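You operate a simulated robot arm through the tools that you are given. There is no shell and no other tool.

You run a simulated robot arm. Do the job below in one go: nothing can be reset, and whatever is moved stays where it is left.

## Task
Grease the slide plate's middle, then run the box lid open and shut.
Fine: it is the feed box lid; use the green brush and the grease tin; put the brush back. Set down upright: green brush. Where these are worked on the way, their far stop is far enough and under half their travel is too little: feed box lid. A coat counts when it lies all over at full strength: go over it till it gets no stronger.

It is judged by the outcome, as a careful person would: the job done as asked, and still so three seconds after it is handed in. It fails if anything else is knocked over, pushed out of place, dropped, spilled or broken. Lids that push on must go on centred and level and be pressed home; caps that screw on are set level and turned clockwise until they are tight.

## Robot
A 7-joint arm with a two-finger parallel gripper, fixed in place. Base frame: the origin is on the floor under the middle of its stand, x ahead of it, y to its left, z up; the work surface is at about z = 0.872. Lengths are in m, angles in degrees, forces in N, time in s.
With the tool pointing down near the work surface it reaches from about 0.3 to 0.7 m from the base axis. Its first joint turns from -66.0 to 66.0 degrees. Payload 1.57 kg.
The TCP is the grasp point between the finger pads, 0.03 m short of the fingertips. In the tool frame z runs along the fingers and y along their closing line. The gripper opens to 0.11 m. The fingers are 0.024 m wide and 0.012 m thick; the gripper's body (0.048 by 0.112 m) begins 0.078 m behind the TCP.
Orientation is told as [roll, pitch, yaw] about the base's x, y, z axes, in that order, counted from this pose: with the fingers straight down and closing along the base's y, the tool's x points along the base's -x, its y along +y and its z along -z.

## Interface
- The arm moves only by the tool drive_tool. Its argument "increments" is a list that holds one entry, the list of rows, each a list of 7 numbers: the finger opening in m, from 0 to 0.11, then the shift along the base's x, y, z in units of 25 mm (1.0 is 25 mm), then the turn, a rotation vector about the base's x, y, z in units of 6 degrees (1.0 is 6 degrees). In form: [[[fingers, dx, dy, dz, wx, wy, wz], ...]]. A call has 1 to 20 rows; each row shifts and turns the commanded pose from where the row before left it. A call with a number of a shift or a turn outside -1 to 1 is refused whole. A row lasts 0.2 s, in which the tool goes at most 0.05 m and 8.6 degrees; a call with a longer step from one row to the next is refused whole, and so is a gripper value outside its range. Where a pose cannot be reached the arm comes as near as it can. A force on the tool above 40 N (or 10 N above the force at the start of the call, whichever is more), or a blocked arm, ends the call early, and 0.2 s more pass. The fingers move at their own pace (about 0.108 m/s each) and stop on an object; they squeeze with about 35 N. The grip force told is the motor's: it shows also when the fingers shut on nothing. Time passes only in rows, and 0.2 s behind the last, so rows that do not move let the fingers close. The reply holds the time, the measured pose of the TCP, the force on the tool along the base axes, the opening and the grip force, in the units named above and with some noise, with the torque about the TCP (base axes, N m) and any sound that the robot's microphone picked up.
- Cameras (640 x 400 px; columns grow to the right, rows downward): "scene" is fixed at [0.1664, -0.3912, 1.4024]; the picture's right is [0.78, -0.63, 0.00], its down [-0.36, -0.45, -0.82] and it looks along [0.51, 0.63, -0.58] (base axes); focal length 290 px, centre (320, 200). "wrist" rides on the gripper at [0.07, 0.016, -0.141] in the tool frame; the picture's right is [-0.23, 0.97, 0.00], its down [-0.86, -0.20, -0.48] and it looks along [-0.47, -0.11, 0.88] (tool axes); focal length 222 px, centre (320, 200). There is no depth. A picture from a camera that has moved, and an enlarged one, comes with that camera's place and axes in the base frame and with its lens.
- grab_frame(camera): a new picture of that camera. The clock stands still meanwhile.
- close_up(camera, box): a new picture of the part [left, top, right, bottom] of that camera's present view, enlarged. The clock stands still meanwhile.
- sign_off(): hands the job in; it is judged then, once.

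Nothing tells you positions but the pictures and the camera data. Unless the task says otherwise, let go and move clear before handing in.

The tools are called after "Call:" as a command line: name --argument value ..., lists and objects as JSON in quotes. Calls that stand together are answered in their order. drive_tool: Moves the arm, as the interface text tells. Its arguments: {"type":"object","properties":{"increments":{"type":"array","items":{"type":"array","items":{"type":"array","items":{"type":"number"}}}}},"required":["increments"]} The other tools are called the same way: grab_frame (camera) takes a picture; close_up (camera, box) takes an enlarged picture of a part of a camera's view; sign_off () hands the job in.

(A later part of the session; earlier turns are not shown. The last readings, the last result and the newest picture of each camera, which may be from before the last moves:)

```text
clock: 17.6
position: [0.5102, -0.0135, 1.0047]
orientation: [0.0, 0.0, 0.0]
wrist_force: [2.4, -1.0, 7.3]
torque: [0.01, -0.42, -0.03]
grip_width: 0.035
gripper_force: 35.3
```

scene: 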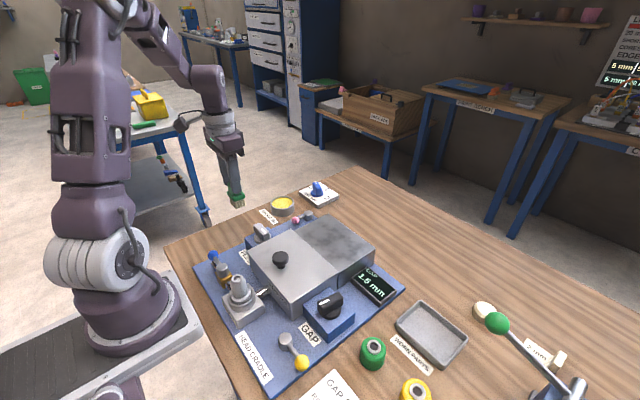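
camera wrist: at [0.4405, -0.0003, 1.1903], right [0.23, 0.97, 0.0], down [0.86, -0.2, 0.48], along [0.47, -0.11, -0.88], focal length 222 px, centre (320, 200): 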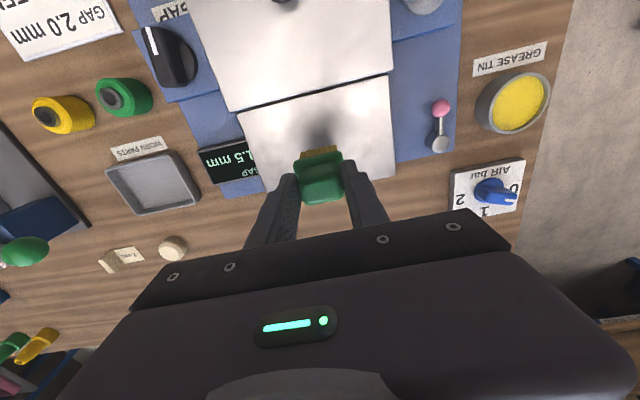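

Contact is now light, about 7 N. I'll make a short test stroke and see what the coat looks like.

Call:
drive_tool --increments '[[[0.0, 0, 0.4, 0, 0, 0, 0], [0.0, 0, 0.4, 0, 0, 0, 0], [0.0, 0, 0.4, 0, 0, 0, 0], [0.0, 0, 0, 0, 0, 0, 0]]]'

Call:
close_up --camera "scene" --box '[290, 190, 390, 270]'

Call:
close_up --camera "wrist" --box '[200, 70, 440, 220]'

```text
clock: 18.6
position: [0.5094, 0.0171, 1.0062]
orientation: [0.0, 0.0, 0.1]
wrist_force: [1.0, -0.1, -0.6]
torque: [-0.04, -0.01, 0.0]
grip_width: 0.035
gripper_force: 34.7
```

```text
5.00 times, centred on (340, 230) of scene
camera zoom: at [0.1664, -0.3912, 1.4024], right [0.78, -0.63, 0.0], down [-0.36, -0.45, -0.82], along [0.51, 0.63, -0.58], focal length 1452 px, centre (220, 50)
```

zoom: 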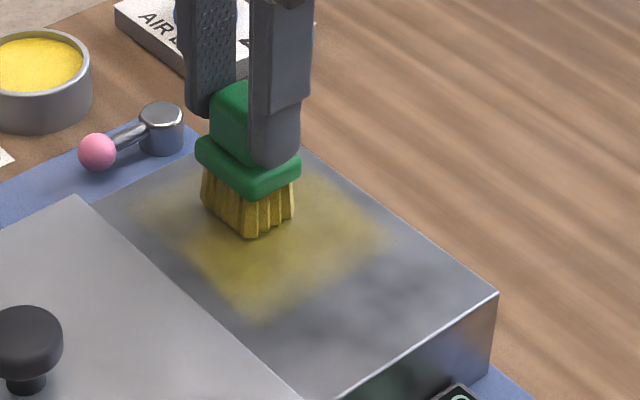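

```text
2.67 times, centred on (320, 145) of wrist
camera zoom: at [0.4385, 0.0331, 1.1484], right [0.23, 0.97, 0.0], down [0.86, -0.2, 0.48], along [0.47, -0.11, -0.88], focal length 592 px, centre (320, 347)
```

zoom: 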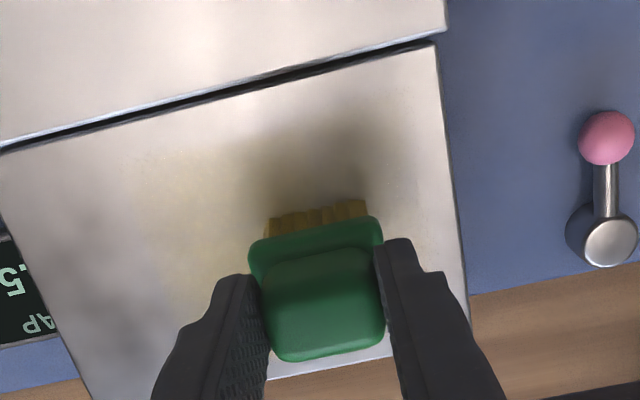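

The stroke leaves a visible yellow coat, but contact has gone light. I'll press a touch more and stroke back across the centre.

Call:
drive_tool --increments '[[[0.0, 0, 0, -0.05, 0, 0, 0], [0.0, 0, -0.5, 0, 0, 0, 0], [0.0, 0, -0.5, 0, 0, 0, 0], [0.0, 0, -0.5, 0, 0, 0, 0], [0.0, 0, -0.5, 0, 0, 0, 0], [0.0, 0, -0.5, 0, 0, 0, 0], [0.0, 0, 0, 0, 0, 0, 0]]]'

Call:
close_up --camera "scene" --box '[290, 190, 390, 270]'

Call:
close_up --camera "wrist" --box '[200, 70, 440, 220]'

```text
clock: 20.2
position: [0.5086, -0.0451, 1.0049]
orientation: [0.0, 0.1, -0.1]
wrist_force: [0.4, 4.5, 10.3]
torque: [0.18, -0.33, 0.12]
grip_width: 0.0351
gripper_force: 34.8
```

```text
5.00 times, centred on (340, 230) of scene
camera zoom: at [0.1663, -0.3911, 1.4024], right [0.78, -0.63, 0.0], down [-0.36, -0.45, -0.82], along [0.51, 0.63, -0.58], focal length 1452 px, centre (220, 50)
```

zoom: 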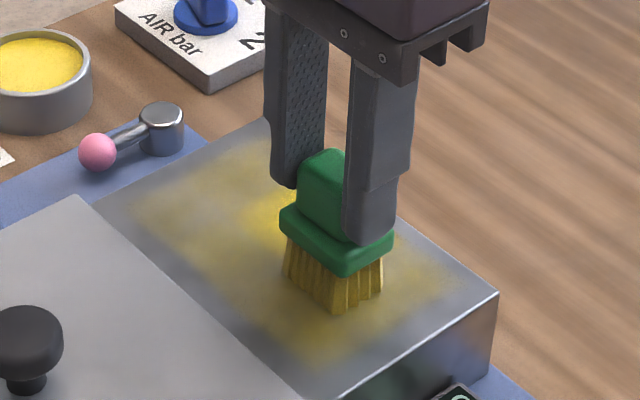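

```text
2.67 times, centred on (320, 145) of wrist
camera zoom: at [0.4382, -0.0291, 1.1464], right [0.23, 0.97, 0.0], down [0.86, -0.2, 0.48], along [0.47, -0.11, -0.88], focal length 592 px, centre (320, 347)
```

zoom: 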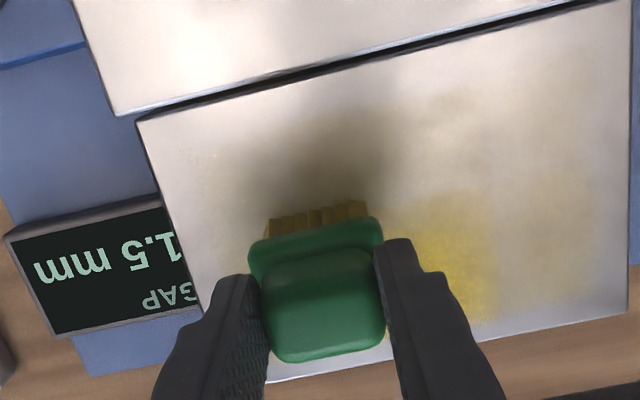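

Call:
drive_tool --increments '[[[0.0, 0, 0, 0.8, 0, 0, 0], [0.0, 0, 0, 0.8, 0, 0, 0], [0.0, 0.6, 0.9, 0.6, 0, 0, 0], [0.0, 0.6, 1, 0, 0, 0, 0], [0.0, 0.6, 1, 0, 0, 0, 0], [0.0, 0.6, 1, 0, 0, 0, 0], [0.0, 0, 0.6, 0, 0, 0, 0], [0.0, 0, 0, 0, 0, 0, 0]]]'

Call:
close_up --camera "scene" --box '[290, 190, 390, 270]'

Call:
grab_frame --camera "wrist"

```text
clock: 22.0
position: [0.5672, 0.069, 1.0598]
orientation: [0.0, 0.0, 0.0]
wrist_force: [0.8, 0.4, -1.0]
torque: [0.0, -0.02, 0.01]
grip_width: 0.0353
gripper_force: 34.9
```

```text
5.00 times, centred on (340, 230) of scene
camera zoom: at [0.1665, -0.3912, 1.4024], right [0.78, -0.63, 0.0], down [-0.36, -0.45, -0.82], along [0.51, 0.63, -0.58], focal length 1452 px, centre (220, 50)
```

zoom: 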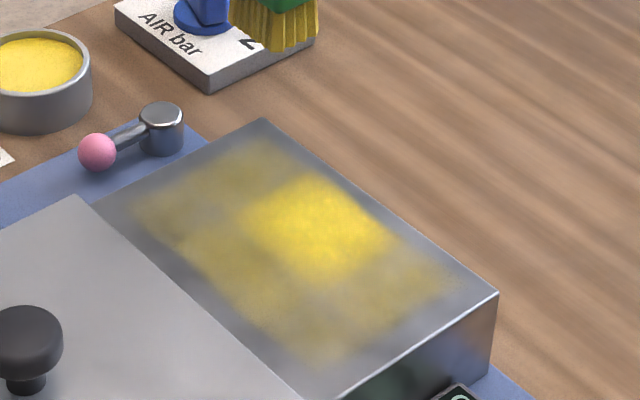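

```text
taken
camera wrist: at [0.4977, 0.0843, 1.2018], right [0.23, 0.97, 0.0], down [0.86, -0.2, 0.48], along [0.47, -0.11, -0.88], focal length 222 px, centre (320, 200)
```

wrist: 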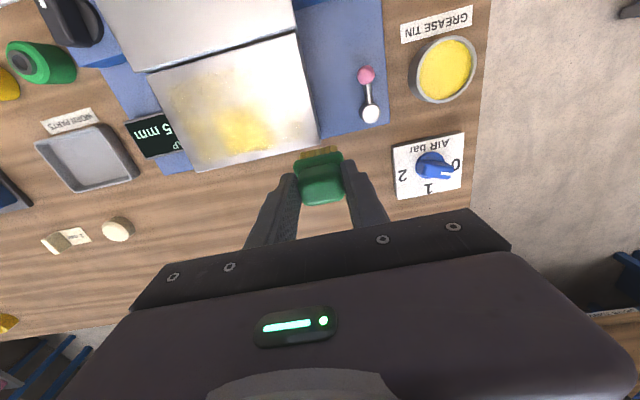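

Call:
close_up --camera "scene" --box '[305, 210, 391, 272]'

Call:
close_up --camera "wrist" --box '[130, 20, 340, 180]'

```text
6.45 times, centred on (348, 241) of scene
camera zoom: at [0.1665, -0.3912, 1.4024], right [0.78, -0.63, 0.0], down [-0.36, -0.45, -0.82], along [0.51, 0.63, -0.58], focal length 1874 px, centre (139, -64)
```

zoom: 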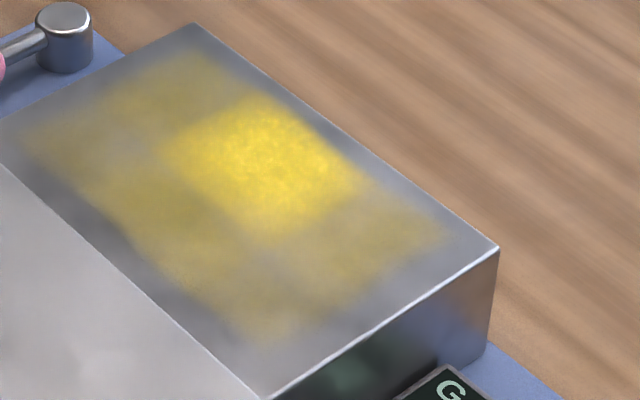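

```text
2.50 times, centred on (235, 100) of wrist
camera zoom: at [0.4977, 0.0843, 1.2018], right [0.23, 0.97, 0.0], down [0.86, -0.2, 0.48], along [0.47, -0.11, -0.88], focal length 555 px, centre (532, 450)
```

zoom: 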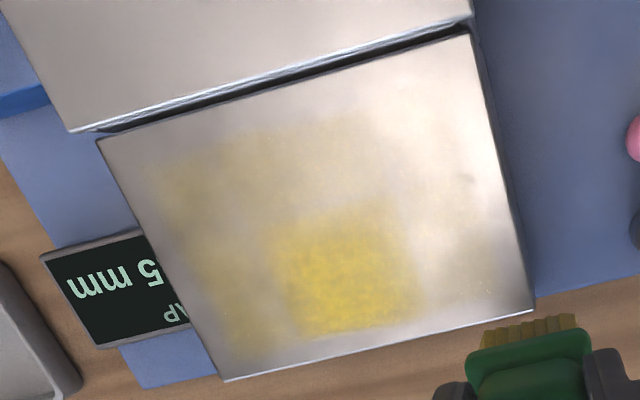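

The coat lies on a patch set about 12 mm in from the plate edges and builds up in blocks, two along x by three along y. I read "the middle" as that whole inset patch, so every block needs full strength. I'll return with the brush and stroke the near column at x of about 0.486.

Call:
drive_tool --increments '[[[0.0, -0.81, -0.35, 0, 0, 0, 0], [0.0, -0.81, -0.35, 0, 0, 0, 0], [0.0, -0.81, -0.35, 0, 0, 0, 0], [0.0, -0.81, -0.35, 0, 0, 0, 0], [0.0, 0, 0, -0.8, 0, 0, 0], [0.0, 0, 0, -0.8, 0, 0, 0], [0.0, 0, 0, -0.4, 0, 0, 0], [0.0, 0, 0, -0.14, 0, 0, 0], [0.0, 0, 0, 0, 0, 0, 0]]]'

Call:
close_up --camera "scene" --box '[290, 190, 390, 270]'

```text
clock: 24.0
position: [0.4871, 0.0304, 1.005]
orientation: [0.0, 0.0, 0.0]
wrist_force: [0.1, -0.4, -1.9]
torque: [-0.03, -0.02, 0.05]
grip_width: 0.0354
gripper_force: 35.3
```

```text
5.00 times, centred on (340, 230) of scene
camera zoom: at [0.1664, -0.3912, 1.4024], right [0.78, -0.63, 0.0], down [-0.36, -0.45, -0.82], along [0.51, 0.63, -0.58], focal length 1452 px, centre (220, 50)
```

zoom: 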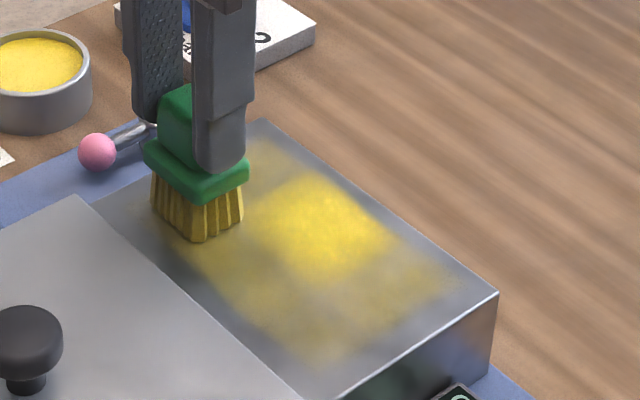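

Call:
drive_tool --increments '[[[0.0, 0, 0, -0.04, 0, 0, 0], [0.0, 0, 0, 0, 0, 0, 0]]]'

```text
clock: 24.6
position: [0.487, 0.031, 1.0046]
orientation: [0.0, 0.0, 0.0]
wrist_force: [-0.4, -0.3, -0.7]
torque: [-0.01, 0.03, 0.0]
grip_width: 0.0352
gripper_force: 34.6
```

Call:
drive_tool --increments '[[[0.0, 0, 0, -0.04, 0, 0, 0], [0.0, 0, 0, 0, 0, 0, 0]]]'

```text
clock: 25.2
position: [0.4882, 0.0314, 1.0039]
orientation: [0.0, -0.1, 0.1]
wrist_force: [-6.5, -0.3, 27.6]
torque: [-0.03, 0.24, 0.01]
grip_width: 0.0353
gripper_force: 35.5
```

Call:
drive_tool --increments '[[[0.0, 0, 0, 0.02, 0, 0, 0], [0.0, 0, -0.5, 0, 0, 0, 0], [0.0, 0, -0.5, 0, 0, 0, 0], [0.0, 0, -0.5, 0, 0, 0, 0], [0.0, 0, 0, 0, 0, 0, 0]]]'

Call:
close_up --camera "scene" --box '[290, 190, 390, 270]'

```text
clock: 26.4
position: [0.4879, -0.0054, 1.0039]
orientation: [0.1, -0.1, 0.2]
wrist_force: [3.0, 10.0, 26.8]
torque: [0.32, -0.31, 0.07]
grip_width: 0.0352
gripper_force: 34.9
```

```text
5.00 times, centred on (340, 230) of scene
camera zoom: at [0.166, -0.3909, 1.4025], right [0.78, -0.63, 0.0], down [-0.36, -0.45, -0.82], along [0.51, 0.63, -0.58], focal length 1452 px, centre (220, 50)
```

zoom: 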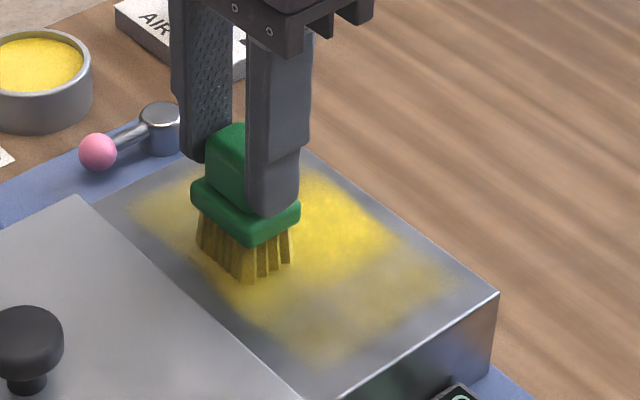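

Call:
drive_tool --increments '[[[0.0, 0, -0.4, 0.02, 0, 0, 0], [0.0, 0, -0.5, 0, 0, 0, 0], [0.0, 0, -0.5, 0, 0, 0, 0], [0.0, 0, -0.5, 0, 0, 0, 0], [0.0, 0, -0.3, 0, 0, 0, 0], [0.0, 0, 0, 0, 0, 0, 0]]]'

Call:
close_up --camera "scene" --box '[290, 190, 390, 270]'

Call:
close_up --camera "wrist" --box '[200, 70, 440, 220]'

```text
clock: 27.8
position: [0.4877, -0.0609, 1.0055]
orientation: [0.0, 0.0, 0.0]
wrist_force: [0.2, -0.3, -0.5]
torque: [0.05, -0.01, -0.02]
grip_width: 0.0353
gripper_force: 35.3
```

```text
5.00 times, centred on (340, 230) of scene
camera zoom: at [0.1664, -0.3912, 1.4023], right [0.78, -0.63, 0.0], down [-0.36, -0.45, -0.82], along [0.51, 0.63, -0.58], focal length 1452 px, centre (220, 50)
```

zoom: 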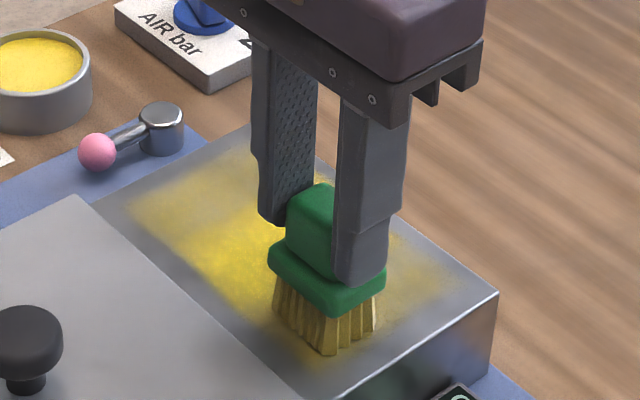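

```text
2.67 times, centred on (320, 145) of wrist
camera zoom: at [0.418, -0.0449, 1.1464], right [0.23, 0.97, 0.0], down [0.86, -0.2, 0.48], along [0.47, -0.11, -0.88], focal length 592 px, centre (320, 347)
```

zoom: 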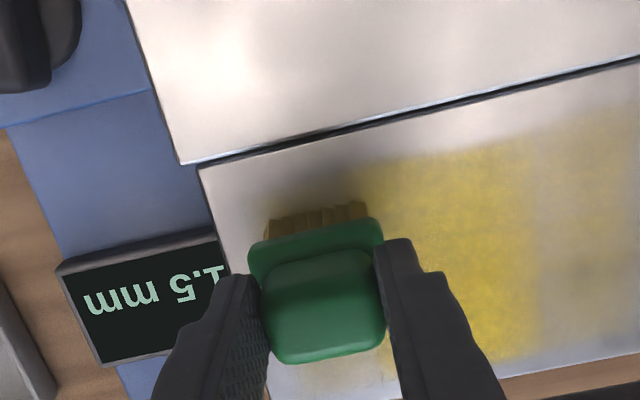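

Call:
drive_tool --increments '[[[0.0, 0, 0, -0.02, 0, 0, 0], [0.0, 0.3, 0, 0, 0, 0, 0], [0.0, 0, 0, 0, 0, 0, 0]]]'

Call:
close_up --camera "scene" --box '[320, 225, 384, 265]'

```text
clock: 28.6
position: [0.4953, -0.0619, 1.0041]
orientation: [0.0, 0.0, 0.0]
wrist_force: [0.8, -0.7, -0.9]
torque: [0.0, 0.02, -0.05]
grip_width: 0.0352
gripper_force: 35.0
```

```text
10.00 times, centred on (352, 245) of scene
camera zoom: at [0.1664, -0.3912, 1.4023], right [0.78, -0.63, 0.0], down [-0.36, -0.45, -0.82], along [0.51, 0.63, -0.58], focal length 2905 px, centre (0, -250)
```

zoom: 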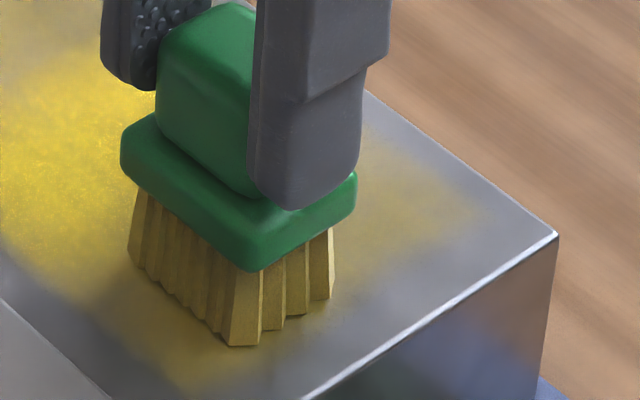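

Call:
drive_tool --increments '[[[0.0, 0, 0, -0.02, 0, 0, 0], [0.0, 0, 0, 0, 0, 0, 0]]]'

```text
clock: 29.2
position: [0.4952, -0.0614, 1.0029]
orientation: [0.0, 0.1, 0.0]
wrist_force: [0.2, 0.0, -1.0]
torque: [0.02, -0.02, 0.0]
grip_width: 0.0352
gripper_force: 35.2
```

Call:
drive_tool --increments '[[[0.0, 0, 0, -0.03, 0, 0, 0], [0.0, 0, 0, 0, 0, 0, 0]]]'

```text
clock: 29.8
position: [0.4942, -0.06, 1.004]
orientation: [0.0, 0.0, 0.1]
wrist_force: [-2.4, -0.7, 6.9]
torque: [-0.05, -0.01, -0.04]
grip_width: 0.0353
gripper_force: 35.0
```

Call:
drive_tool --increments '[[[0.0, 0.5, 0, 0, 0, 0, 0], [0.0, 0.5, 0, 0, 0, 0, 0], [0.0, 0.4, 0, 0, 0, 0, 0], [0.0, 0, 0, 0, 0, 0, 0]]]'

Call:
close_up --camera "scene" --box '[290, 190, 390, 270]'

```text
clock: 30.8
position: [0.531, -0.0599, 1.0031]
orientation: [0.0, 0.1, 0.0]
wrist_force: [-3.9, 0.4, 9.8]
torque: [0.01, 0.06, 0.01]
grip_width: 0.0353
gripper_force: 35.1
```

```text
5.00 times, centred on (340, 230) of scene
camera zoom: at [0.1662, -0.3912, 1.4024], right [0.78, -0.63, 0.0], down [-0.36, -0.45, -0.82], along [0.51, 0.63, -0.58], focal length 1452 px, centre (220, 50)
```

zoom: 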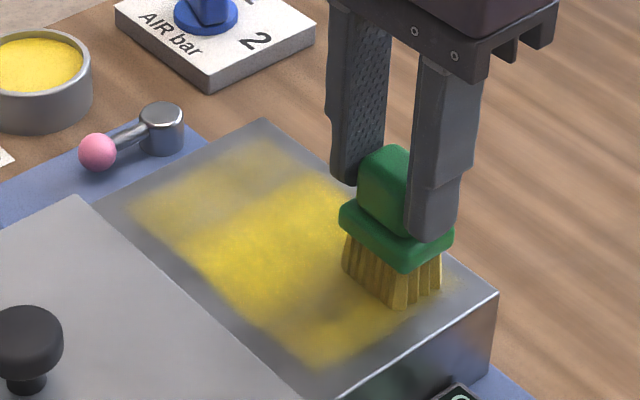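

Call:
drive_tool --increments '[[[0.0, 0, 0.47, 0, 0, 0, 0], [0.0, 0, 0.47, 0, 0, 0, 0], [0.0, 0, 0.47, 0, 0, 0, 0], [0.0, 0, 0.47, 0, 0, 0, 0], [0.0, 0, 0, 0, 0, 0, 0]]]'

Call:
close_up --camera "scene" --box '[290, 190, 390, 270]'

```text
clock: 32.0
position: [0.5297, -0.0132, 1.0042]
orientation: [0.0, -0.1, 0.1]
wrist_force: [0.4, 0.7, -1.4]
torque: [-0.03, 0.0, 0.0]
grip_width: 0.035
gripper_force: 35.6
```

```text
5.00 times, centred on (340, 230) of scene
camera zoom: at [0.1664, -0.3912, 1.4024], right [0.78, -0.63, 0.0], down [-0.36, -0.45, -0.82], along [0.51, 0.63, -0.58], focal length 1452 px, centre (220, 50)
```

zoom: 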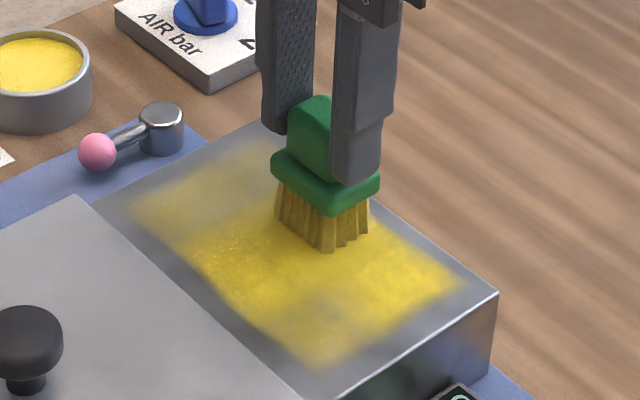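

Call:
drive_tool --increments '[[[0.0, 0, 0, -0.03, 0, 0, 0], [0.0, 0, 0, 0, 0, 0, 0]]]'

```text
clock: 32.6
position: [0.5299, -0.0134, 1.0034]
orientation: [0.0, -0.1, 0.2]
wrist_force: [-8.1, 4.2, 25.5]
torque: [0.15, 0.44, 0.0]
grip_width: 0.0353
gripper_force: 35.2
```

Call:
drive_tool --increments '[[[0.0, 0, 0.2, 0.01, 0, 0, 0], [0.0, 0, 0.5, 0, 0, 0, 0], [0.0, 0, 0.5, 0, 0, 0, 0], [0.0, 0, 0.5, 0, 0, 0, 0], [0.0, 0, 0.2, 0, 0, 0, 0], [0.0, 0, 0, 0, 0, 0, 0]]]'

Call:
close_up --camera "scene" --box '[290, 190, 390, 270]'

```text
clock: 34.0
position: [0.5307, 0.0329, 1.0029]
orientation: [0.1, 0.0, 0.0]
wrist_force: [-1.2, -9.6, 25.4]
torque: [-0.36, -0.24, -0.1]
grip_width: 0.0354
gripper_force: 34.8
```

```text
5.00 times, centred on (340, 230) of scene
camera zoom: at [0.166, -0.3915, 1.4023], right [0.78, -0.63, 0.0], down [-0.36, -0.45, -0.82], along [0.51, 0.63, -0.58], focal length 1452 px, centre (220, 50)
```

zoom: 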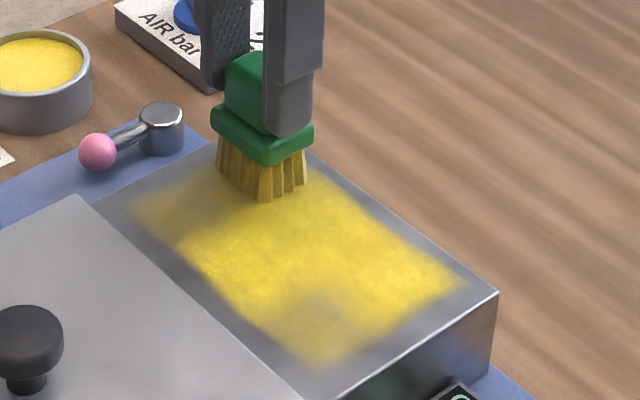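

Call:
drive_tool --increments '[[[0.0, -0.44, 0, 0.005, 0, 0, 0], [0.0, -0.44, 0, 0, 0, 0, 0], [0.0, -0.44, 0, 0, 0, 0, 0], [0.0, -0.44, 0, 0, 0, 0, 0], [0.0, 0, 0, 0, 0, 0, 0]]]'

Call:
close_up --camera "scene" --box '[290, 190, 390, 270]'

```text
clock: 35.2
position: [0.4866, 0.0352, 1.0029]
orientation: [-0.1, 0.0, -0.1]
wrist_force: [6.2, -0.4, 14.8]
torque: [0.05, -0.57, -0.04]
grip_width: 0.035
gripper_force: 35.3
```

```text
5.00 times, centred on (340, 230) of scene
camera zoom: at [0.1663, -0.3912, 1.4024], right [0.78, -0.63, 0.0], down [-0.36, -0.45, -0.82], along [0.51, 0.63, -0.58], focal length 1452 px, centre (220, 50)
```

zoom: 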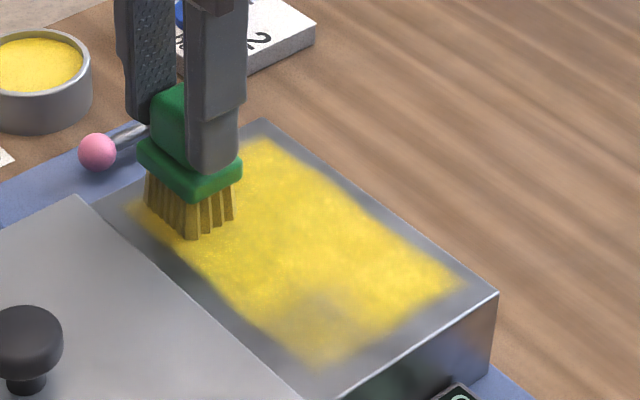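

The patch is covering well, but the bristles look drier. I'll lift, reload in the tin, and go over it again until it gets no stronger.

Call:
drive_tool --increments '[[[0.0, 0, 0, 0.8, 0, 0, 0], [0.0, 0, 0, 0.8, 0, 0, 0], [0.0, 0, 0, 0.6, 0, 0, 0], [0.0, 0.16, 1, 0, 0, 0, 0], [0.0, 0.16, 1, 0, 0, 0, 0], [0.0, 0.16, 1, 0, 0, 0, 0], [0.0, 0.16, 1, 0, 0, 0, 0], [0.0, 0.16, 1, 0, 0, 0, 0], [0.0, 0.16, 1, 0, 0, 0, 0], [0.0, 0.16, 1, 0, 0, 0, 0], [0.0, 0.16, 1, 0, 0, 0, 0], [0.0, 0, 0, 0, 0, 0, 0]]]'

Call:
close_up --camera "scene" --box '[305, 210, 391, 272]'

Call:
close_up --camera "scene" --box '[242, 150, 322, 230]'

```text
clock: 37.8
position: [0.5184, 0.2344, 1.0571]
orientation: [-0.1, -0.1, 0.0]
wrist_force: [0.0, 0.6, -0.7]
torque: [-0.01, 0.02, 0.01]
grip_width: 0.0352
gripper_force: 35.1
```

```text
6.45 times, centred on (348, 241) of scene
camera zoom: at [0.1665, -0.3912, 1.4024], right [0.78, -0.63, 0.0], down [-0.36, -0.45, -0.82], along [0.51, 0.63, -0.58], focal length 1874 px, centre (139, -64)
```

zoom: 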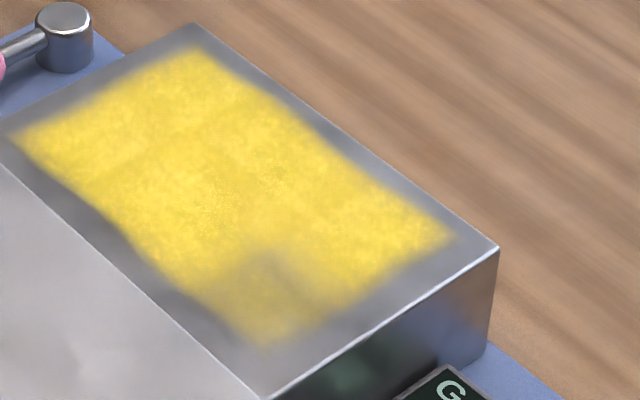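

```text
5.00 times, centred on (282, 190) of scene
camera zoom: at [0.1665, -0.3912, 1.4024], right [0.78, -0.63, 0.0], down [-0.36, -0.45, -0.82], along [0.51, 0.63, -0.58], focal length 1452 px, centre (510, 250)
```

zoom: 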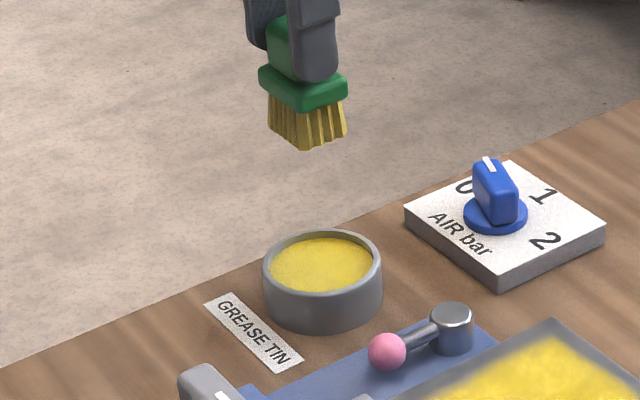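

Five blocks look uniformly covered and the near-right one (low x, low y) is weaker. I'll reload the brush.

Call:
drive_tool --increments '[[[0.0, 0.02, 0.06, -1, 0, 0, 0], [0.0, 0, 0, -1, 0, 0, 0], [0.0, 0, 0, -1, 0, 0, 0], [0.0, 0, 0, -0.5, 0, 0, 0], [0.0, 0, 0, -0.12, 0, 0, 0], [0.0, 0, 0, 0, 0, 0, 0]]]'

Call:
close_up --camera "scene" --box '[242, 170, 322, 230]'

```text
clock: 39.2
position: [0.5195, 0.2343, 0.9664]
orientation: [0.0, -0.1, 0.0]
wrist_force: [-0.1, 1.1, -1.3]
torque: [0.04, 0.02, -0.01]
grip_width: 0.0352
gripper_force: 34.8
```

```text
6.67 times, centred on (282, 200) of scene
camera zoom: at [0.1664, -0.3912, 1.4024], right [0.78, -0.63, 0.0], down [-0.36, -0.45, -0.82], along [0.51, 0.63, -0.58], focal length 1937 px, centre (573, 200)
```

zoom: 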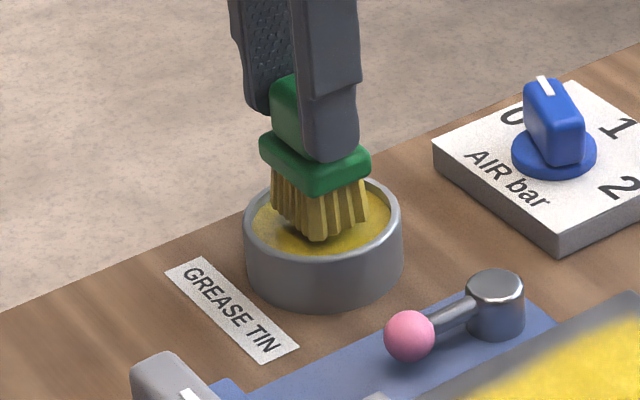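

Call:
drive_tool --increments '[[[0.0, 0, 0.02, -0.06, 0, 0, 0], [0.0, 0, 0, -0.04, 0, 0, 0], [0.0, 0, 0, 0, 0, 0, 0]]]'

Call:
close_up --camera "scene" --box '[242, 170, 322, 230]'

```text
clock: 40.0
position: [0.5187, 0.2364, 0.9634]
orientation: [0.0, 0.0, 0.0]
wrist_force: [0.1, 0.1, -1.3]
torque: [0.0, 0.0, 0.0]
grip_width: 0.0351
gripper_force: 35.0
```

```text
6.67 times, centred on (282, 200) of scene
camera zoom: at [0.1664, -0.3912, 1.4024], right [0.78, -0.63, 0.0], down [-0.36, -0.45, -0.82], along [0.51, 0.63, -0.58], focal length 1937 px, centre (573, 200)
```

zoom: 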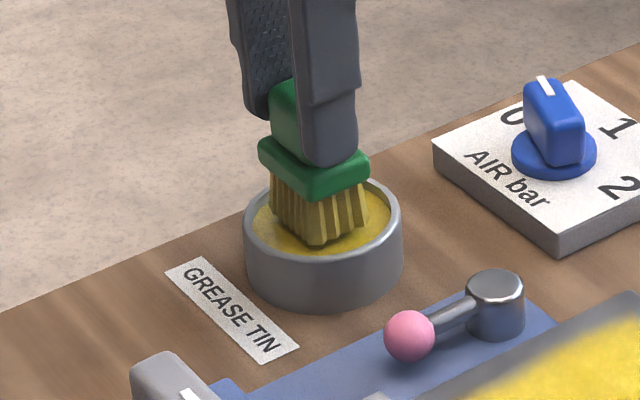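

Call:
drive_tool --increments '[[[0.0, 0, 0, -0.04, 0, 0, 0], [0.0, 0, 0, 0, 0, 0, 0]]]'

```text
clock: 40.6
position: [0.519, 0.2365, 0.9627]
orientation: [0.0, 0.0, 0.0]
wrist_force: [0.1, -0.2, -1.5]
torque: [-0.01, 0.04, 0.01]
grip_width: 0.0354
gripper_force: 34.7
```

Call:
drive_tool --increments '[[[0.0, 0, 0, -0.04, 0, 0, 0], [0.0, 0, 0, 0, 0, 0, 0]]]'

Call:
close_up --camera "scene" --box '[242, 170, 322, 230]'

```text
clock: 41.2
position: [0.5187, 0.2358, 0.9629]
orientation: [0.0, 0.0, 0.0]
wrist_force: [-0.1, -0.4, -0.5]
torque: [0.04, 0.03, -0.01]
grip_width: 0.0355
gripper_force: 34.8
```

```text
6.67 times, centred on (282, 200) of scene
camera zoom: at [0.1664, -0.3912, 1.4024], right [0.78, -0.63, 0.0], down [-0.36, -0.45, -0.82], along [0.51, 0.63, -0.58], focal length 1937 px, centre (573, 200)
```

zoom: 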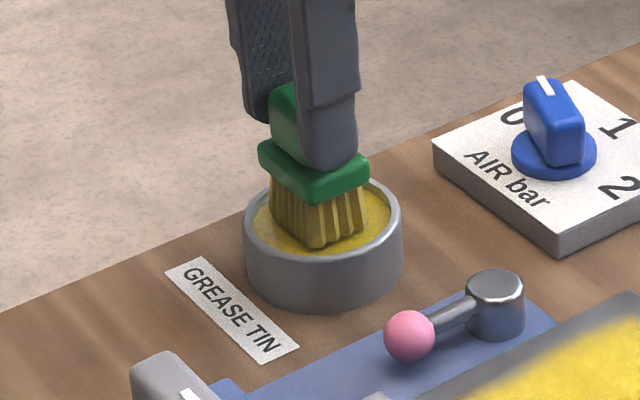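

Call:
drive_tool --increments '[[[0.0, 0, 0, -0.05, 0, 0, 0], [0.0, 0, 0, 0, 0, 0, 0]]]'

Call:
close_up --camera "scene" --box '[242, 170, 322, 230]'

```text
clock: 41.8
position: [0.5197, 0.236, 0.9606]
orientation: [0.0, 0.0, 0.0]
wrist_force: [-0.4, -1.1, -0.9]
torque: [0.03, 0.04, -0.03]
grip_width: 0.0352
gripper_force: 35.4
```

```text
6.67 times, centred on (282, 200) of scene
camera zoom: at [0.1664, -0.3912, 1.4024], right [0.78, -0.63, 0.0], down [-0.36, -0.45, -0.82], along [0.51, 0.63, -0.58], focal length 1937 px, centre (573, 200)
```

zoom: 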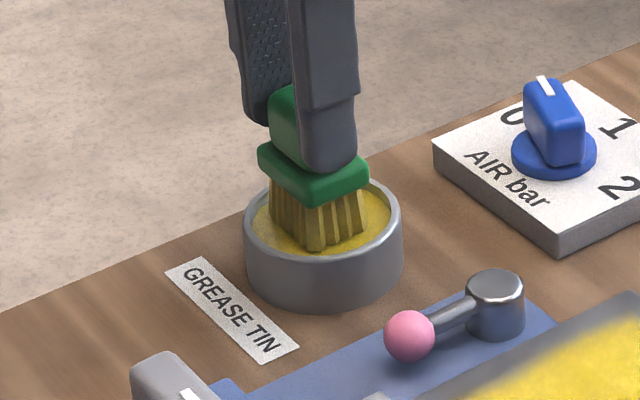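

Call:
drive_tool --increments '[[[0.0, 0, 0, -0.04, 0, 0, 0], [0.0, 0, 0, 0, 0, 0, 0]]]'

Call:
close_up --camera "scene" --box '[242, 170, 322, 230]'

```text
clock: 42.4
position: [0.5188, 0.2359, 0.9608]
orientation: [0.0, 0.0, 0.1]
wrist_force: [-0.3, 0.4, -1.2]
torque: [0.0, 0.02, 0.01]
grip_width: 0.0351
gripper_force: 34.8
```

```text
6.67 times, centred on (282, 200) of scene
camera zoom: at [0.1664, -0.3912, 1.4024], right [0.78, -0.63, 0.0], down [-0.36, -0.45, -0.82], along [0.51, 0.63, -0.58], focal length 1937 px, centre (573, 200)
```

zoom: 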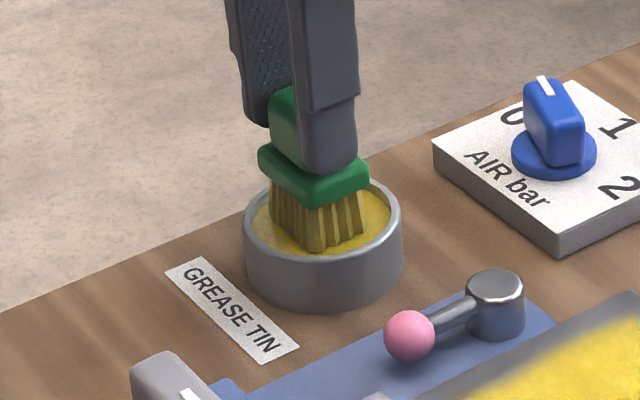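

Call:
drive_tool --increments '[[[0.0, 0, 0, -0.04, 0, 0, 0], [0.0, 0, 0, 0, 0, 0, 0]]]'

Call:
close_up --camera "scene" --box '[242, 170, 322, 230]'

```text
clock: 43.0
position: [0.518, 0.2361, 0.9602]
orientation: [-0.1, 0.0, 0.1]
wrist_force: [-1.8, -0.8, 9.5]
torque: [-0.06, 0.09, 0.03]
grip_width: 0.0351
gripper_force: 34.6
```

```text
6.67 times, centred on (282, 200) of scene
camera zoom: at [0.1662, -0.3913, 1.4024], right [0.78, -0.63, 0.0], down [-0.36, -0.45, -0.82], along [0.51, 0.63, -0.58], focal length 1937 px, centre (573, 200)
```

zoom: 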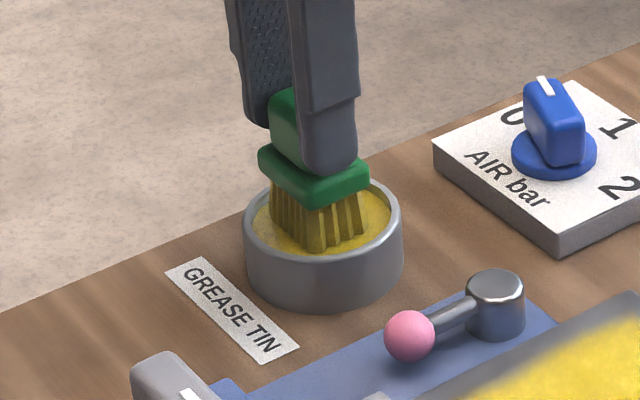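

Call:
drive_tool --increments '[[[0.0, 0, 0, 0.5, 0, 0, 0], [0.0, 0, 0, 1, 0, 0, 0], [0.0, 0, 0, 1, 0, 0, 0], [0.0, 0, 0, 1, 0, 0, 0], [0.0, 0, 0, 0.4, 0, 0, 0], [0.0, -0.1, -0.99, 0, 0, 0, 0], [0.0, -0.1, -0.99, 0, 0, 0, 0], [0.0, -0.1, -0.99, 0, 0, 0, 0], [0.0, -0.1, -0.99, 0, 0, 0, 0], [0.0, -0.1, -0.99, 0, 0, 0, 0], [0.0, -0.1, -0.99, 0, 0, 0, 0], [0.0, -0.1, -0.99, 0, 0, 0, 0], [0.0, -0.1, -0.99, 0, 0, 0, 0], [0.0, -0.1, -0.99, 0, 0, 0, 0], [0.0, -0.1, -0.99, 0, 0, 0, 0], [0.0, -0.1, -0.99, 0, 0, 0, 0], [0.0, -0.15, -0.99, 0, 0, 0, 0], [0.0, 0, 0, 0, 0, 0, 0]]]'

Call:
close_up --camera "scene" --box '[290, 180, 400, 270]'

```text
clock: 46.8
position: [0.4882, -0.0617, 1.0569]
orientation: [0.0, -0.1, 0.0]
wrist_force: [-0.4, 0.1, -1.6]
torque: [-0.01, 0.03, -0.01]
grip_width: 0.0351
gripper_force: 35.0
```

```text
4.44 times, centred on (345, 225) of scene
camera zoom: at [0.1664, -0.3912, 1.4023], right [0.78, -0.63, 0.0], down [-0.36, -0.45, -0.82], along [0.51, 0.63, -0.58], focal length 1291 px, centre (209, 89)
```

zoom: 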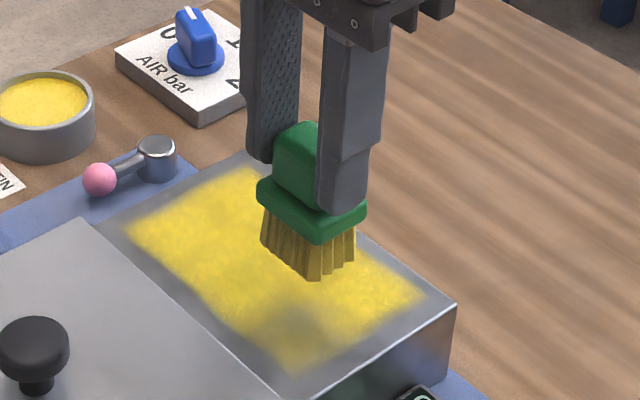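

Call:
drive_tool --increments '[[[0.0, 0, 0, -0.8, 0, 0, 0], [0.0, 0, 0, -0.8, 0, 0, 0], [0.0, 0, 0, -0.4, 0, 0, 0], [0.0, 0, 0, -0.1, 0, 0, 0], [0.0, 0, 0, 0, 0, 0, 0]]]'

```text
clock: 48.0
position: [0.4885, -0.0614, 1.0036]
orientation: [0.0, 0.0, 0.0]
wrist_force: [0.1, 0.3, -0.5]
torque: [0.02, 0.03, 0.0]
grip_width: 0.0352
gripper_force: 35.8
```

Call:
drive_tool --increments '[[[0.0, 0, 0, -0.04, 0, 0, 0], [0.0, 0, 0, 0, 0, 0, 0]]]'

```text
clock: 48.6
position: [0.4881, -0.0621, 1.0038]
orientation: [0.1, 0.0, 0.0]
wrist_force: [-1.5, 0.0, 8.7]
torque: [0.03, 0.05, 0.0]
grip_width: 0.0355
gripper_force: 35.0
```

Call:
drive_tool --increments '[[[0.0, 0, 0.4, 0, 0, 0, 0], [0.0, 0, -0.4, 0, 0, 0, 0], [0.0, 0, 0.4, 0, 0, 0, 0], [0.0, 0, -0.4, 0, 0, 0, 0], [0.0, 0, 0, 0, 0, 0, 0]]]'

Call:
close_up --camera "scene" --box '[305, 200, 391, 272]'

```text
clock: 49.8
position: [0.4879, -0.0613, 1.0016]
orientation: [0.0, -0.1, 0.1]
wrist_force: [0.5, 5.0, 12.4]
torque: [0.23, -0.05, 0.03]
grip_width: 0.0352
gripper_force: 35.5
```

```text
5.56 times, centred on (348, 236) of scene
camera zoom: at [0.1662, -0.3911, 1.4024], right [0.78, -0.63, 0.0], down [-0.36, -0.45, -0.82], along [0.51, 0.63, -0.58], focal length 1614 px, centre (164, 0)
```

zoom: 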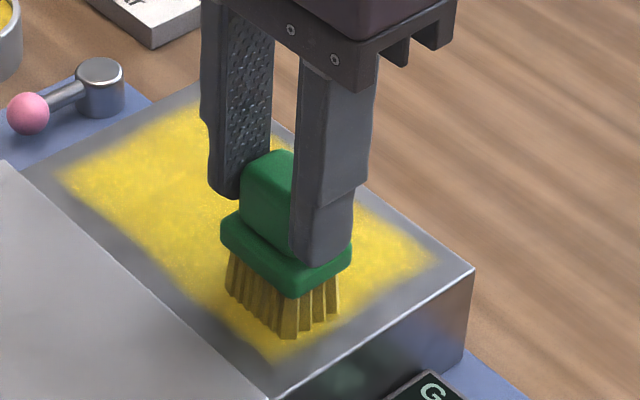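

Call:
drive_tool --increments '[[[0.0, 0.43, 0, 0, 0, 0, 0], [0.0, 0.43, 0, 0, 0, 0, 0], [0.0, 0.43, 0, 0, 0, 0, 0], [0.0, 0.43, 0, 0, 0, 0, 0], [0.0, 0, 0.3, 0, 0, 0, 0], [0.0, 0, -0.3, 0, 0, 0, 0], [0.0, 0, 0, 0, 0, 0, 0]]]'

Call:
close_up --camera "scene" --box '[305, 200, 391, 272]'

```text
clock: 51.4
position: [0.5311, -0.062, 1.0035]
orientation: [0.1, -0.1, 0.1]
wrist_force: [0.0, 0.9, -1.7]
torque: [0.02, -0.01, -0.04]
grip_width: 0.0351
gripper_force: 35.3
```

```text
5.56 times, centred on (348, 236) of scene
camera zoom: at [0.1664, -0.3912, 1.4023], right [0.78, -0.63, 0.0], down [-0.36, -0.45, -0.82], along [0.51, 0.63, -0.58], focal length 1614 px, centre (164, 0)
```

zoom: 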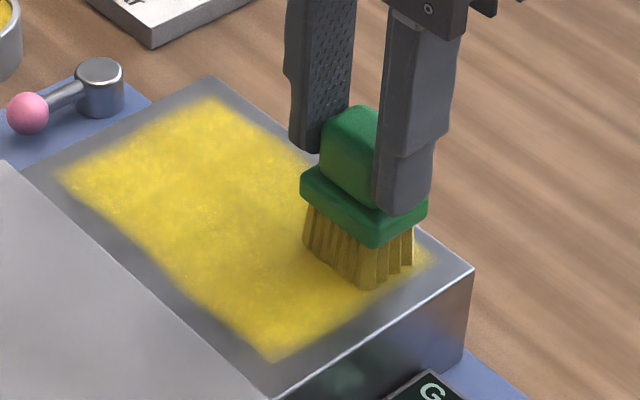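

Call:
drive_tool --increments '[[[0.0, 0, 0, -0.03, 0, 0, 0], [0.0, 0, 0, 0, 0, 0, 0]]]'

```text
clock: 52.0
position: [0.5312, -0.0619, 1.0018]
orientation: [0.0, -0.1, 0.0]
wrist_force: [0.1, -0.7, 1.4]
torque: [-0.01, 0.0, 0.02]
grip_width: 0.0349
gripper_force: 35.0
```

Call:
drive_tool --increments '[[[0.0, 0, 0, -0.015, 0, 0, 0], [0.0, 0, 0.3, 0, 0, 0, 0], [0.0, 0, -0.3, 0, 0, 0, 0], [0.0, 0, 0.3, 0, 0, 0, 0], [0.0, 0, 0.4, 0, 0, 0, 0], [0.0, 0, 0.4, 0, 0, 0, 0], [0.0, 0, 0.4, 0, 0, 0, 0], [0.0, 0, 0.4, 0, 0, 0, 0], [0.0, 0, 0, 0, 0, 0, 0]]]'

Call:
close_up --camera "scene" --box '[305, 200, 391, 272]'

```text
clock: 54.0
position: [0.5306, -0.0138, 1.0034]
orientation: [-0.1, -0.2, 0.2]
wrist_force: [-0.6, -7.4, 18.9]
torque: [-0.31, -0.1, -0.05]
grip_width: 0.0353
gripper_force: 35.0
```

```text
5.56 times, centred on (348, 236) of scene
camera zoom: at [0.1661, -0.3914, 1.4023], right [0.78, -0.63, 0.0], down [-0.36, -0.45, -0.82], along [0.51, 0.63, -0.58], focal length 1614 px, centre (164, 0)
```

zoom: 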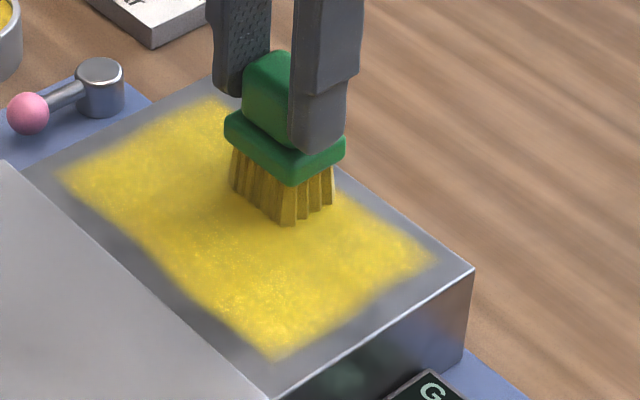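

Call:
drive_tool --increments '[[[0.0, 0, 0.47, 0, 0, 0, 0], [0.0, 0, 0.47, 0, 0, 0, 0], [0.0, 0, 0.47, 0, 0, 0, 0], [0.0, 0, 0.47, 0, 0, 0, 0], [0.0, 0, -0.3, 0, 0, 0, 0], [0.0, 0, 0.3, 0, 0, 0, 0], [0.0, -0.44, 0, 0, 0, 0, 0], [0.0, -0.44, 0, 0, 0, 0, 0], [0.0, -0.44, 0, 0, 0, 0, 0], [0.0, -0.44, 0, 0, 0, 0, 0], [0.0, 0, 0, 0, 0, 0, 0]]]'

Call:
close_up --camera "scene" --box '[305, 200, 391, 272]'

```text
clock: 56.4
position: [0.4886, 0.0336, 1.0021]
orientation: [0.0, -0.3, 0.0]
wrist_force: [6.9, -1.0, 18.7]
torque: [-0.03, -0.35, -0.04]
grip_width: 0.0351
gripper_force: 34.6
```

```text
5.56 times, centred on (348, 236) of scene
camera zoom: at [0.1663, -0.3912, 1.4024], right [0.78, -0.63, 0.0], down [-0.36, -0.45, -0.82], along [0.51, 0.63, -0.58], focal length 1614 px, centre (164, 0)
```

zoom: 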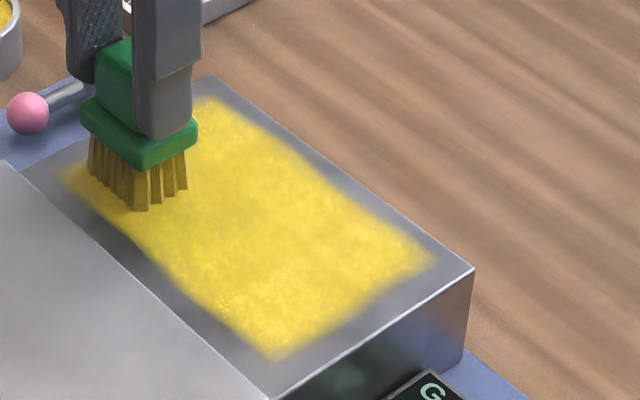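

Call:
drive_tool --increments '[[[0.0, 0, -0.3, 0, 0, 0, 0], [0.0, 0, 0.3, 0, 0, 0, 0], [0.0, 0, -0.3, 0, 0, 0, 0], [0.0, 0, -0.45, 0, 0, 0, 0], [0.0, 0, -0.45, 0, 0, 0, 0], [0.0, 0, -0.45, 0, 0, 0, 0], [0.0, 0, -0.45, 0, 0, 0, 0], [0.0, 0, -0.45, 0, 0, 0, 0], [0.0, 0, -0.45, 0, 0, 0, 0], [0.0, 0, -0.45, 0, 0, 0, 0], [0.0, 0, -0.35, 0, 0, 0, 0], [0.0, 0, 0, 0, 0, 0, 0]]]'

Call:
close_up --camera "scene" --box '[305, 200, 391, 272]'

```text
clock: 59.0
position: [0.4871, -0.0608, 1.0014]
orientation: [-0.1, 0.0, -0.1]
wrist_force: [0.5, 1.4, 3.6]
torque: [0.04, 0.0, -0.03]
grip_width: 0.0353
gripper_force: 35.0
```

```text
5.56 times, centred on (348, 236) of scene
camera zoom: at [0.1664, -0.3912, 1.4024], right [0.78, -0.63, 0.0], down [-0.36, -0.45, -0.82], along [0.51, 0.63, -0.58], focal length 1614 px, centre (164, 0)
```

zoom: 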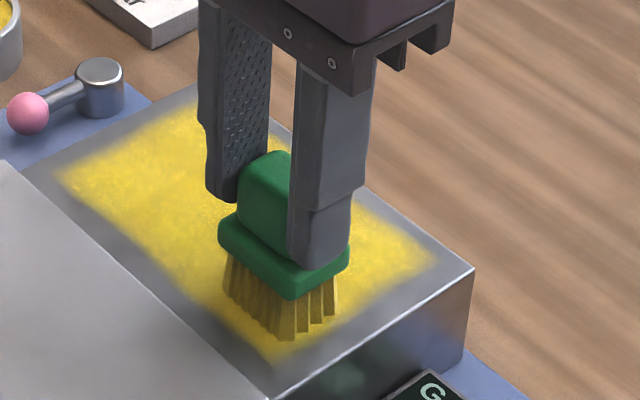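

Call:
drive_tool --increments '[[[0.0, 0, 0, 0.8, 0, 0, 0], [0.0, 0, 0, 0.8, 0, 0, 0], [0.0, 0, 0, 0.7, 0, 0, 0], [0.0, 0.8, 1, 0, 0, 0, 0], [0.0, 0.8, 1, 0, 0, 0, 0], [0.0, 0.8, 1, 0, 0, 0, 0], [0.0, 0.8, 1, 0, 0, 0, 0], [0.0, 0, 1, 0, 0, 0, 0], [0.0, 0, 0, 0, 0, 0, 0]]]'

Call:
close_up --camera "scene" --box '[305, 210, 391, 272]'

Call:
close_up --camera "wrist" --box '[130, 20, 340, 180]'

```text
clock: 61.0
position: [0.5647, 0.0649, 1.0593]
orientation: [-0.1, 0.0, 0.1]
wrist_force: [0.4, 0.3, 0.1]
torque: [0.03, 0.0, 0.0]
grip_width: 0.0351
gripper_force: 35.3
```

```text
6.45 times, centred on (348, 241) of scene
camera zoom: at [0.1665, -0.3912, 1.4024], right [0.78, -0.63, 0.0], down [-0.36, -0.45, -0.82], along [0.51, 0.63, -0.58], focal length 1874 px, centre (139, -64)
```

zoom: 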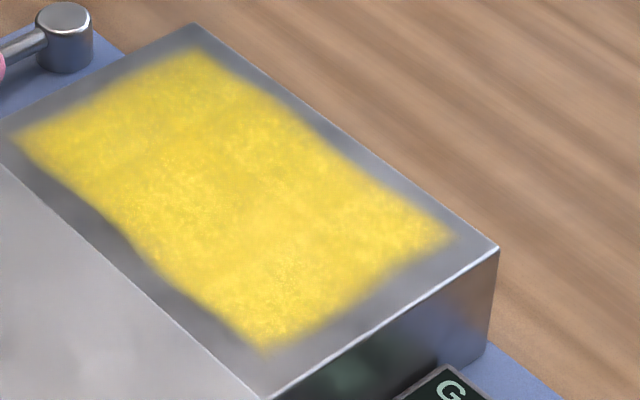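

```text
2.50 times, centred on (235, 100) of wrist
camera zoom: at [0.495, 0.0807, 1.2011], right [0.23, 0.97, 0.0], down [0.86, -0.2, 0.48], along [0.47, -0.11, -0.88], focal length 555 px, centre (532, 450)
```

zoom: 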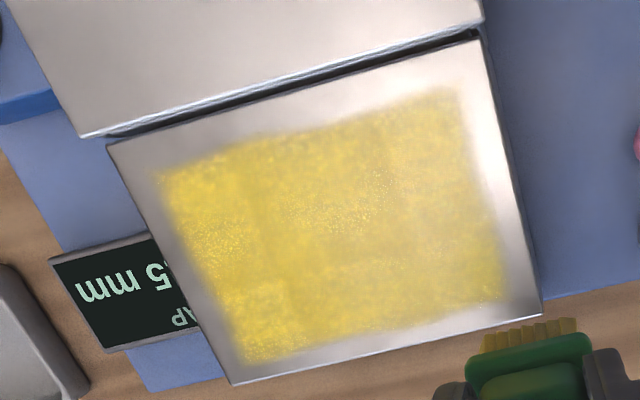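

The coat now looks even. To check that it's at its strongest, I'll go over it all once more and compare pictures taken from the same place.

Call:
drive_tool --increments '[[[0.0, -0.67, -0.62, 0, 0, 0, 0], [0.0, -0.67, -0.62, 0, 0, 0, 0], [0.0, 0, 0, -0.8, 0, 0, 0], [0.0, 0, 0, -0.8, 0, 0, 0], [0.0, 0, 0, -0.5, 0, 0, 0], [0.0, 0, 0, -0.16, 0, 0, 0], [0.0, 0, 0, 0, 0, 0, 0]]]'

```text
clock: 62.6
position: [0.5327, 0.0322, 1.0015]
orientation: [0.0, 0.0, 0.0]
wrist_force: [-0.6, 0.0, -0.6]
torque: [0.04, 0.03, 0.01]
grip_width: 0.0351
gripper_force: 35.0
```

Call:
drive_tool --increments '[[[0.0, 0, 0, -0.04, 0, 0, 0], [0.0, 0, 0, 0, 0, 0, 0]]]'

```text
clock: 63.2
position: [0.5338, 0.031, 1.002]
orientation: [-0.1, -0.1, 0.0]
wrist_force: [-0.3, -1.6, 8.8]
torque: [-0.06, 0.09, 0.04]
grip_width: 0.035
gripper_force: 34.5
```

Call:
drive_tool --increments '[[[0.0, 0, -0.45, 0, 0, 0, 0], [0.0, 0, -0.45, 0, 0, 0, 0], [0.0, 0, -0.45, 0, 0, 0, 0], [0.0, 0, -0.45, 0, 0, 0, 0], [0.0, 0, -0.45, 0, 0, 0, 0], [0.0, 0, -0.45, 0, 0, 0, 0], [0.0, 0, -0.45, 0, 0, 0, 0], [0.0, 0, -0.45, 0, 0, 0, 0], [0.0, 0, 0, 0, 0, 0, 0]]]'

```text
clock: 65.2
position: [0.5344, -0.0564, 1.0014]
orientation: [0.0, 0.0, 0.0]
wrist_force: [0.0, -0.7, -0.3]
torque: [-0.02, 0.0, -0.03]
grip_width: 0.0351
gripper_force: 35.0
```

Call:
drive_tool --increments '[[[0.0, 0, -0.15, -0.03, 0, 0, 0], [0.0, 0, 0, 0, 0, 0, 0]]]'

```text
clock: 65.8
position: [0.5347, -0.0603, 1.0005]
orientation: [-0.1, -0.1, 0.2]
wrist_force: [0.8, 4.5, 9.9]
torque: [0.18, 0.07, -0.03]
grip_width: 0.035
gripper_force: 35.3
```

Call:
drive_tool --increments '[[[0.0, 0, 0.3, 0, 0, 0, 0], [0.0, 0, -0.3, 0, 0, 0, 0], [0.0, -0.45, 0, 0, 0, 0, 0], [0.0, -0.45, 0, 0, 0, 0, 0], [0.0, -0.45, 0, 0, 0, 0, 0], [0.0, -0.45, 0, 0, 0, 0, 0], [0.0, 0, 0.3, 0, 0, 0, 0], [0.0, 0, -0.3, 0, 0, 0, 0], [0.0, 0, 0, 0, 0, 0, 0]]]'

```text
clock: 67.8
position: [0.4877, -0.061, 1.0]
orientation: [0.1, 0.1, 0.1]
wrist_force: [-1.2, 8.1, 22.9]
torque: [0.36, 0.05, -0.04]
grip_width: 0.0352
gripper_force: 35.5
```

Call:
drive_tool --increments '[[[0.0, 0, 0.45, 0.01, 0, 0, 0], [0.0, 0, 0.45, 0, 0, 0, 0], [0.0, 0, 0.45, 0.005, 0, 0, 0], [0.0, 0, 0.45, 0, 0, 0, 0], [0.0, 0, 0.45, 0.005, 0, 0, 0], [0.0, 0, 0.45, 0, 0, 0, 0], [0.0, 0, 0.45, 0, 0, 0, 0], [0.0, 0, 0.45, 0, 0, 0, 0], [0.0, 0, 0.2, 0, 0, 0, 0], [0.0, 0, 0, 0, 0, 0, 0]]]'

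```text
clock: 70.0
position: [0.4888, 0.0338, 1.0005]
orientation: [0.0, -0.1, 0.0]
wrist_force: [0.4, 0.7, -0.5]
torque: [-0.01, 0.03, -0.02]
grip_width: 0.0354
gripper_force: 34.6
```

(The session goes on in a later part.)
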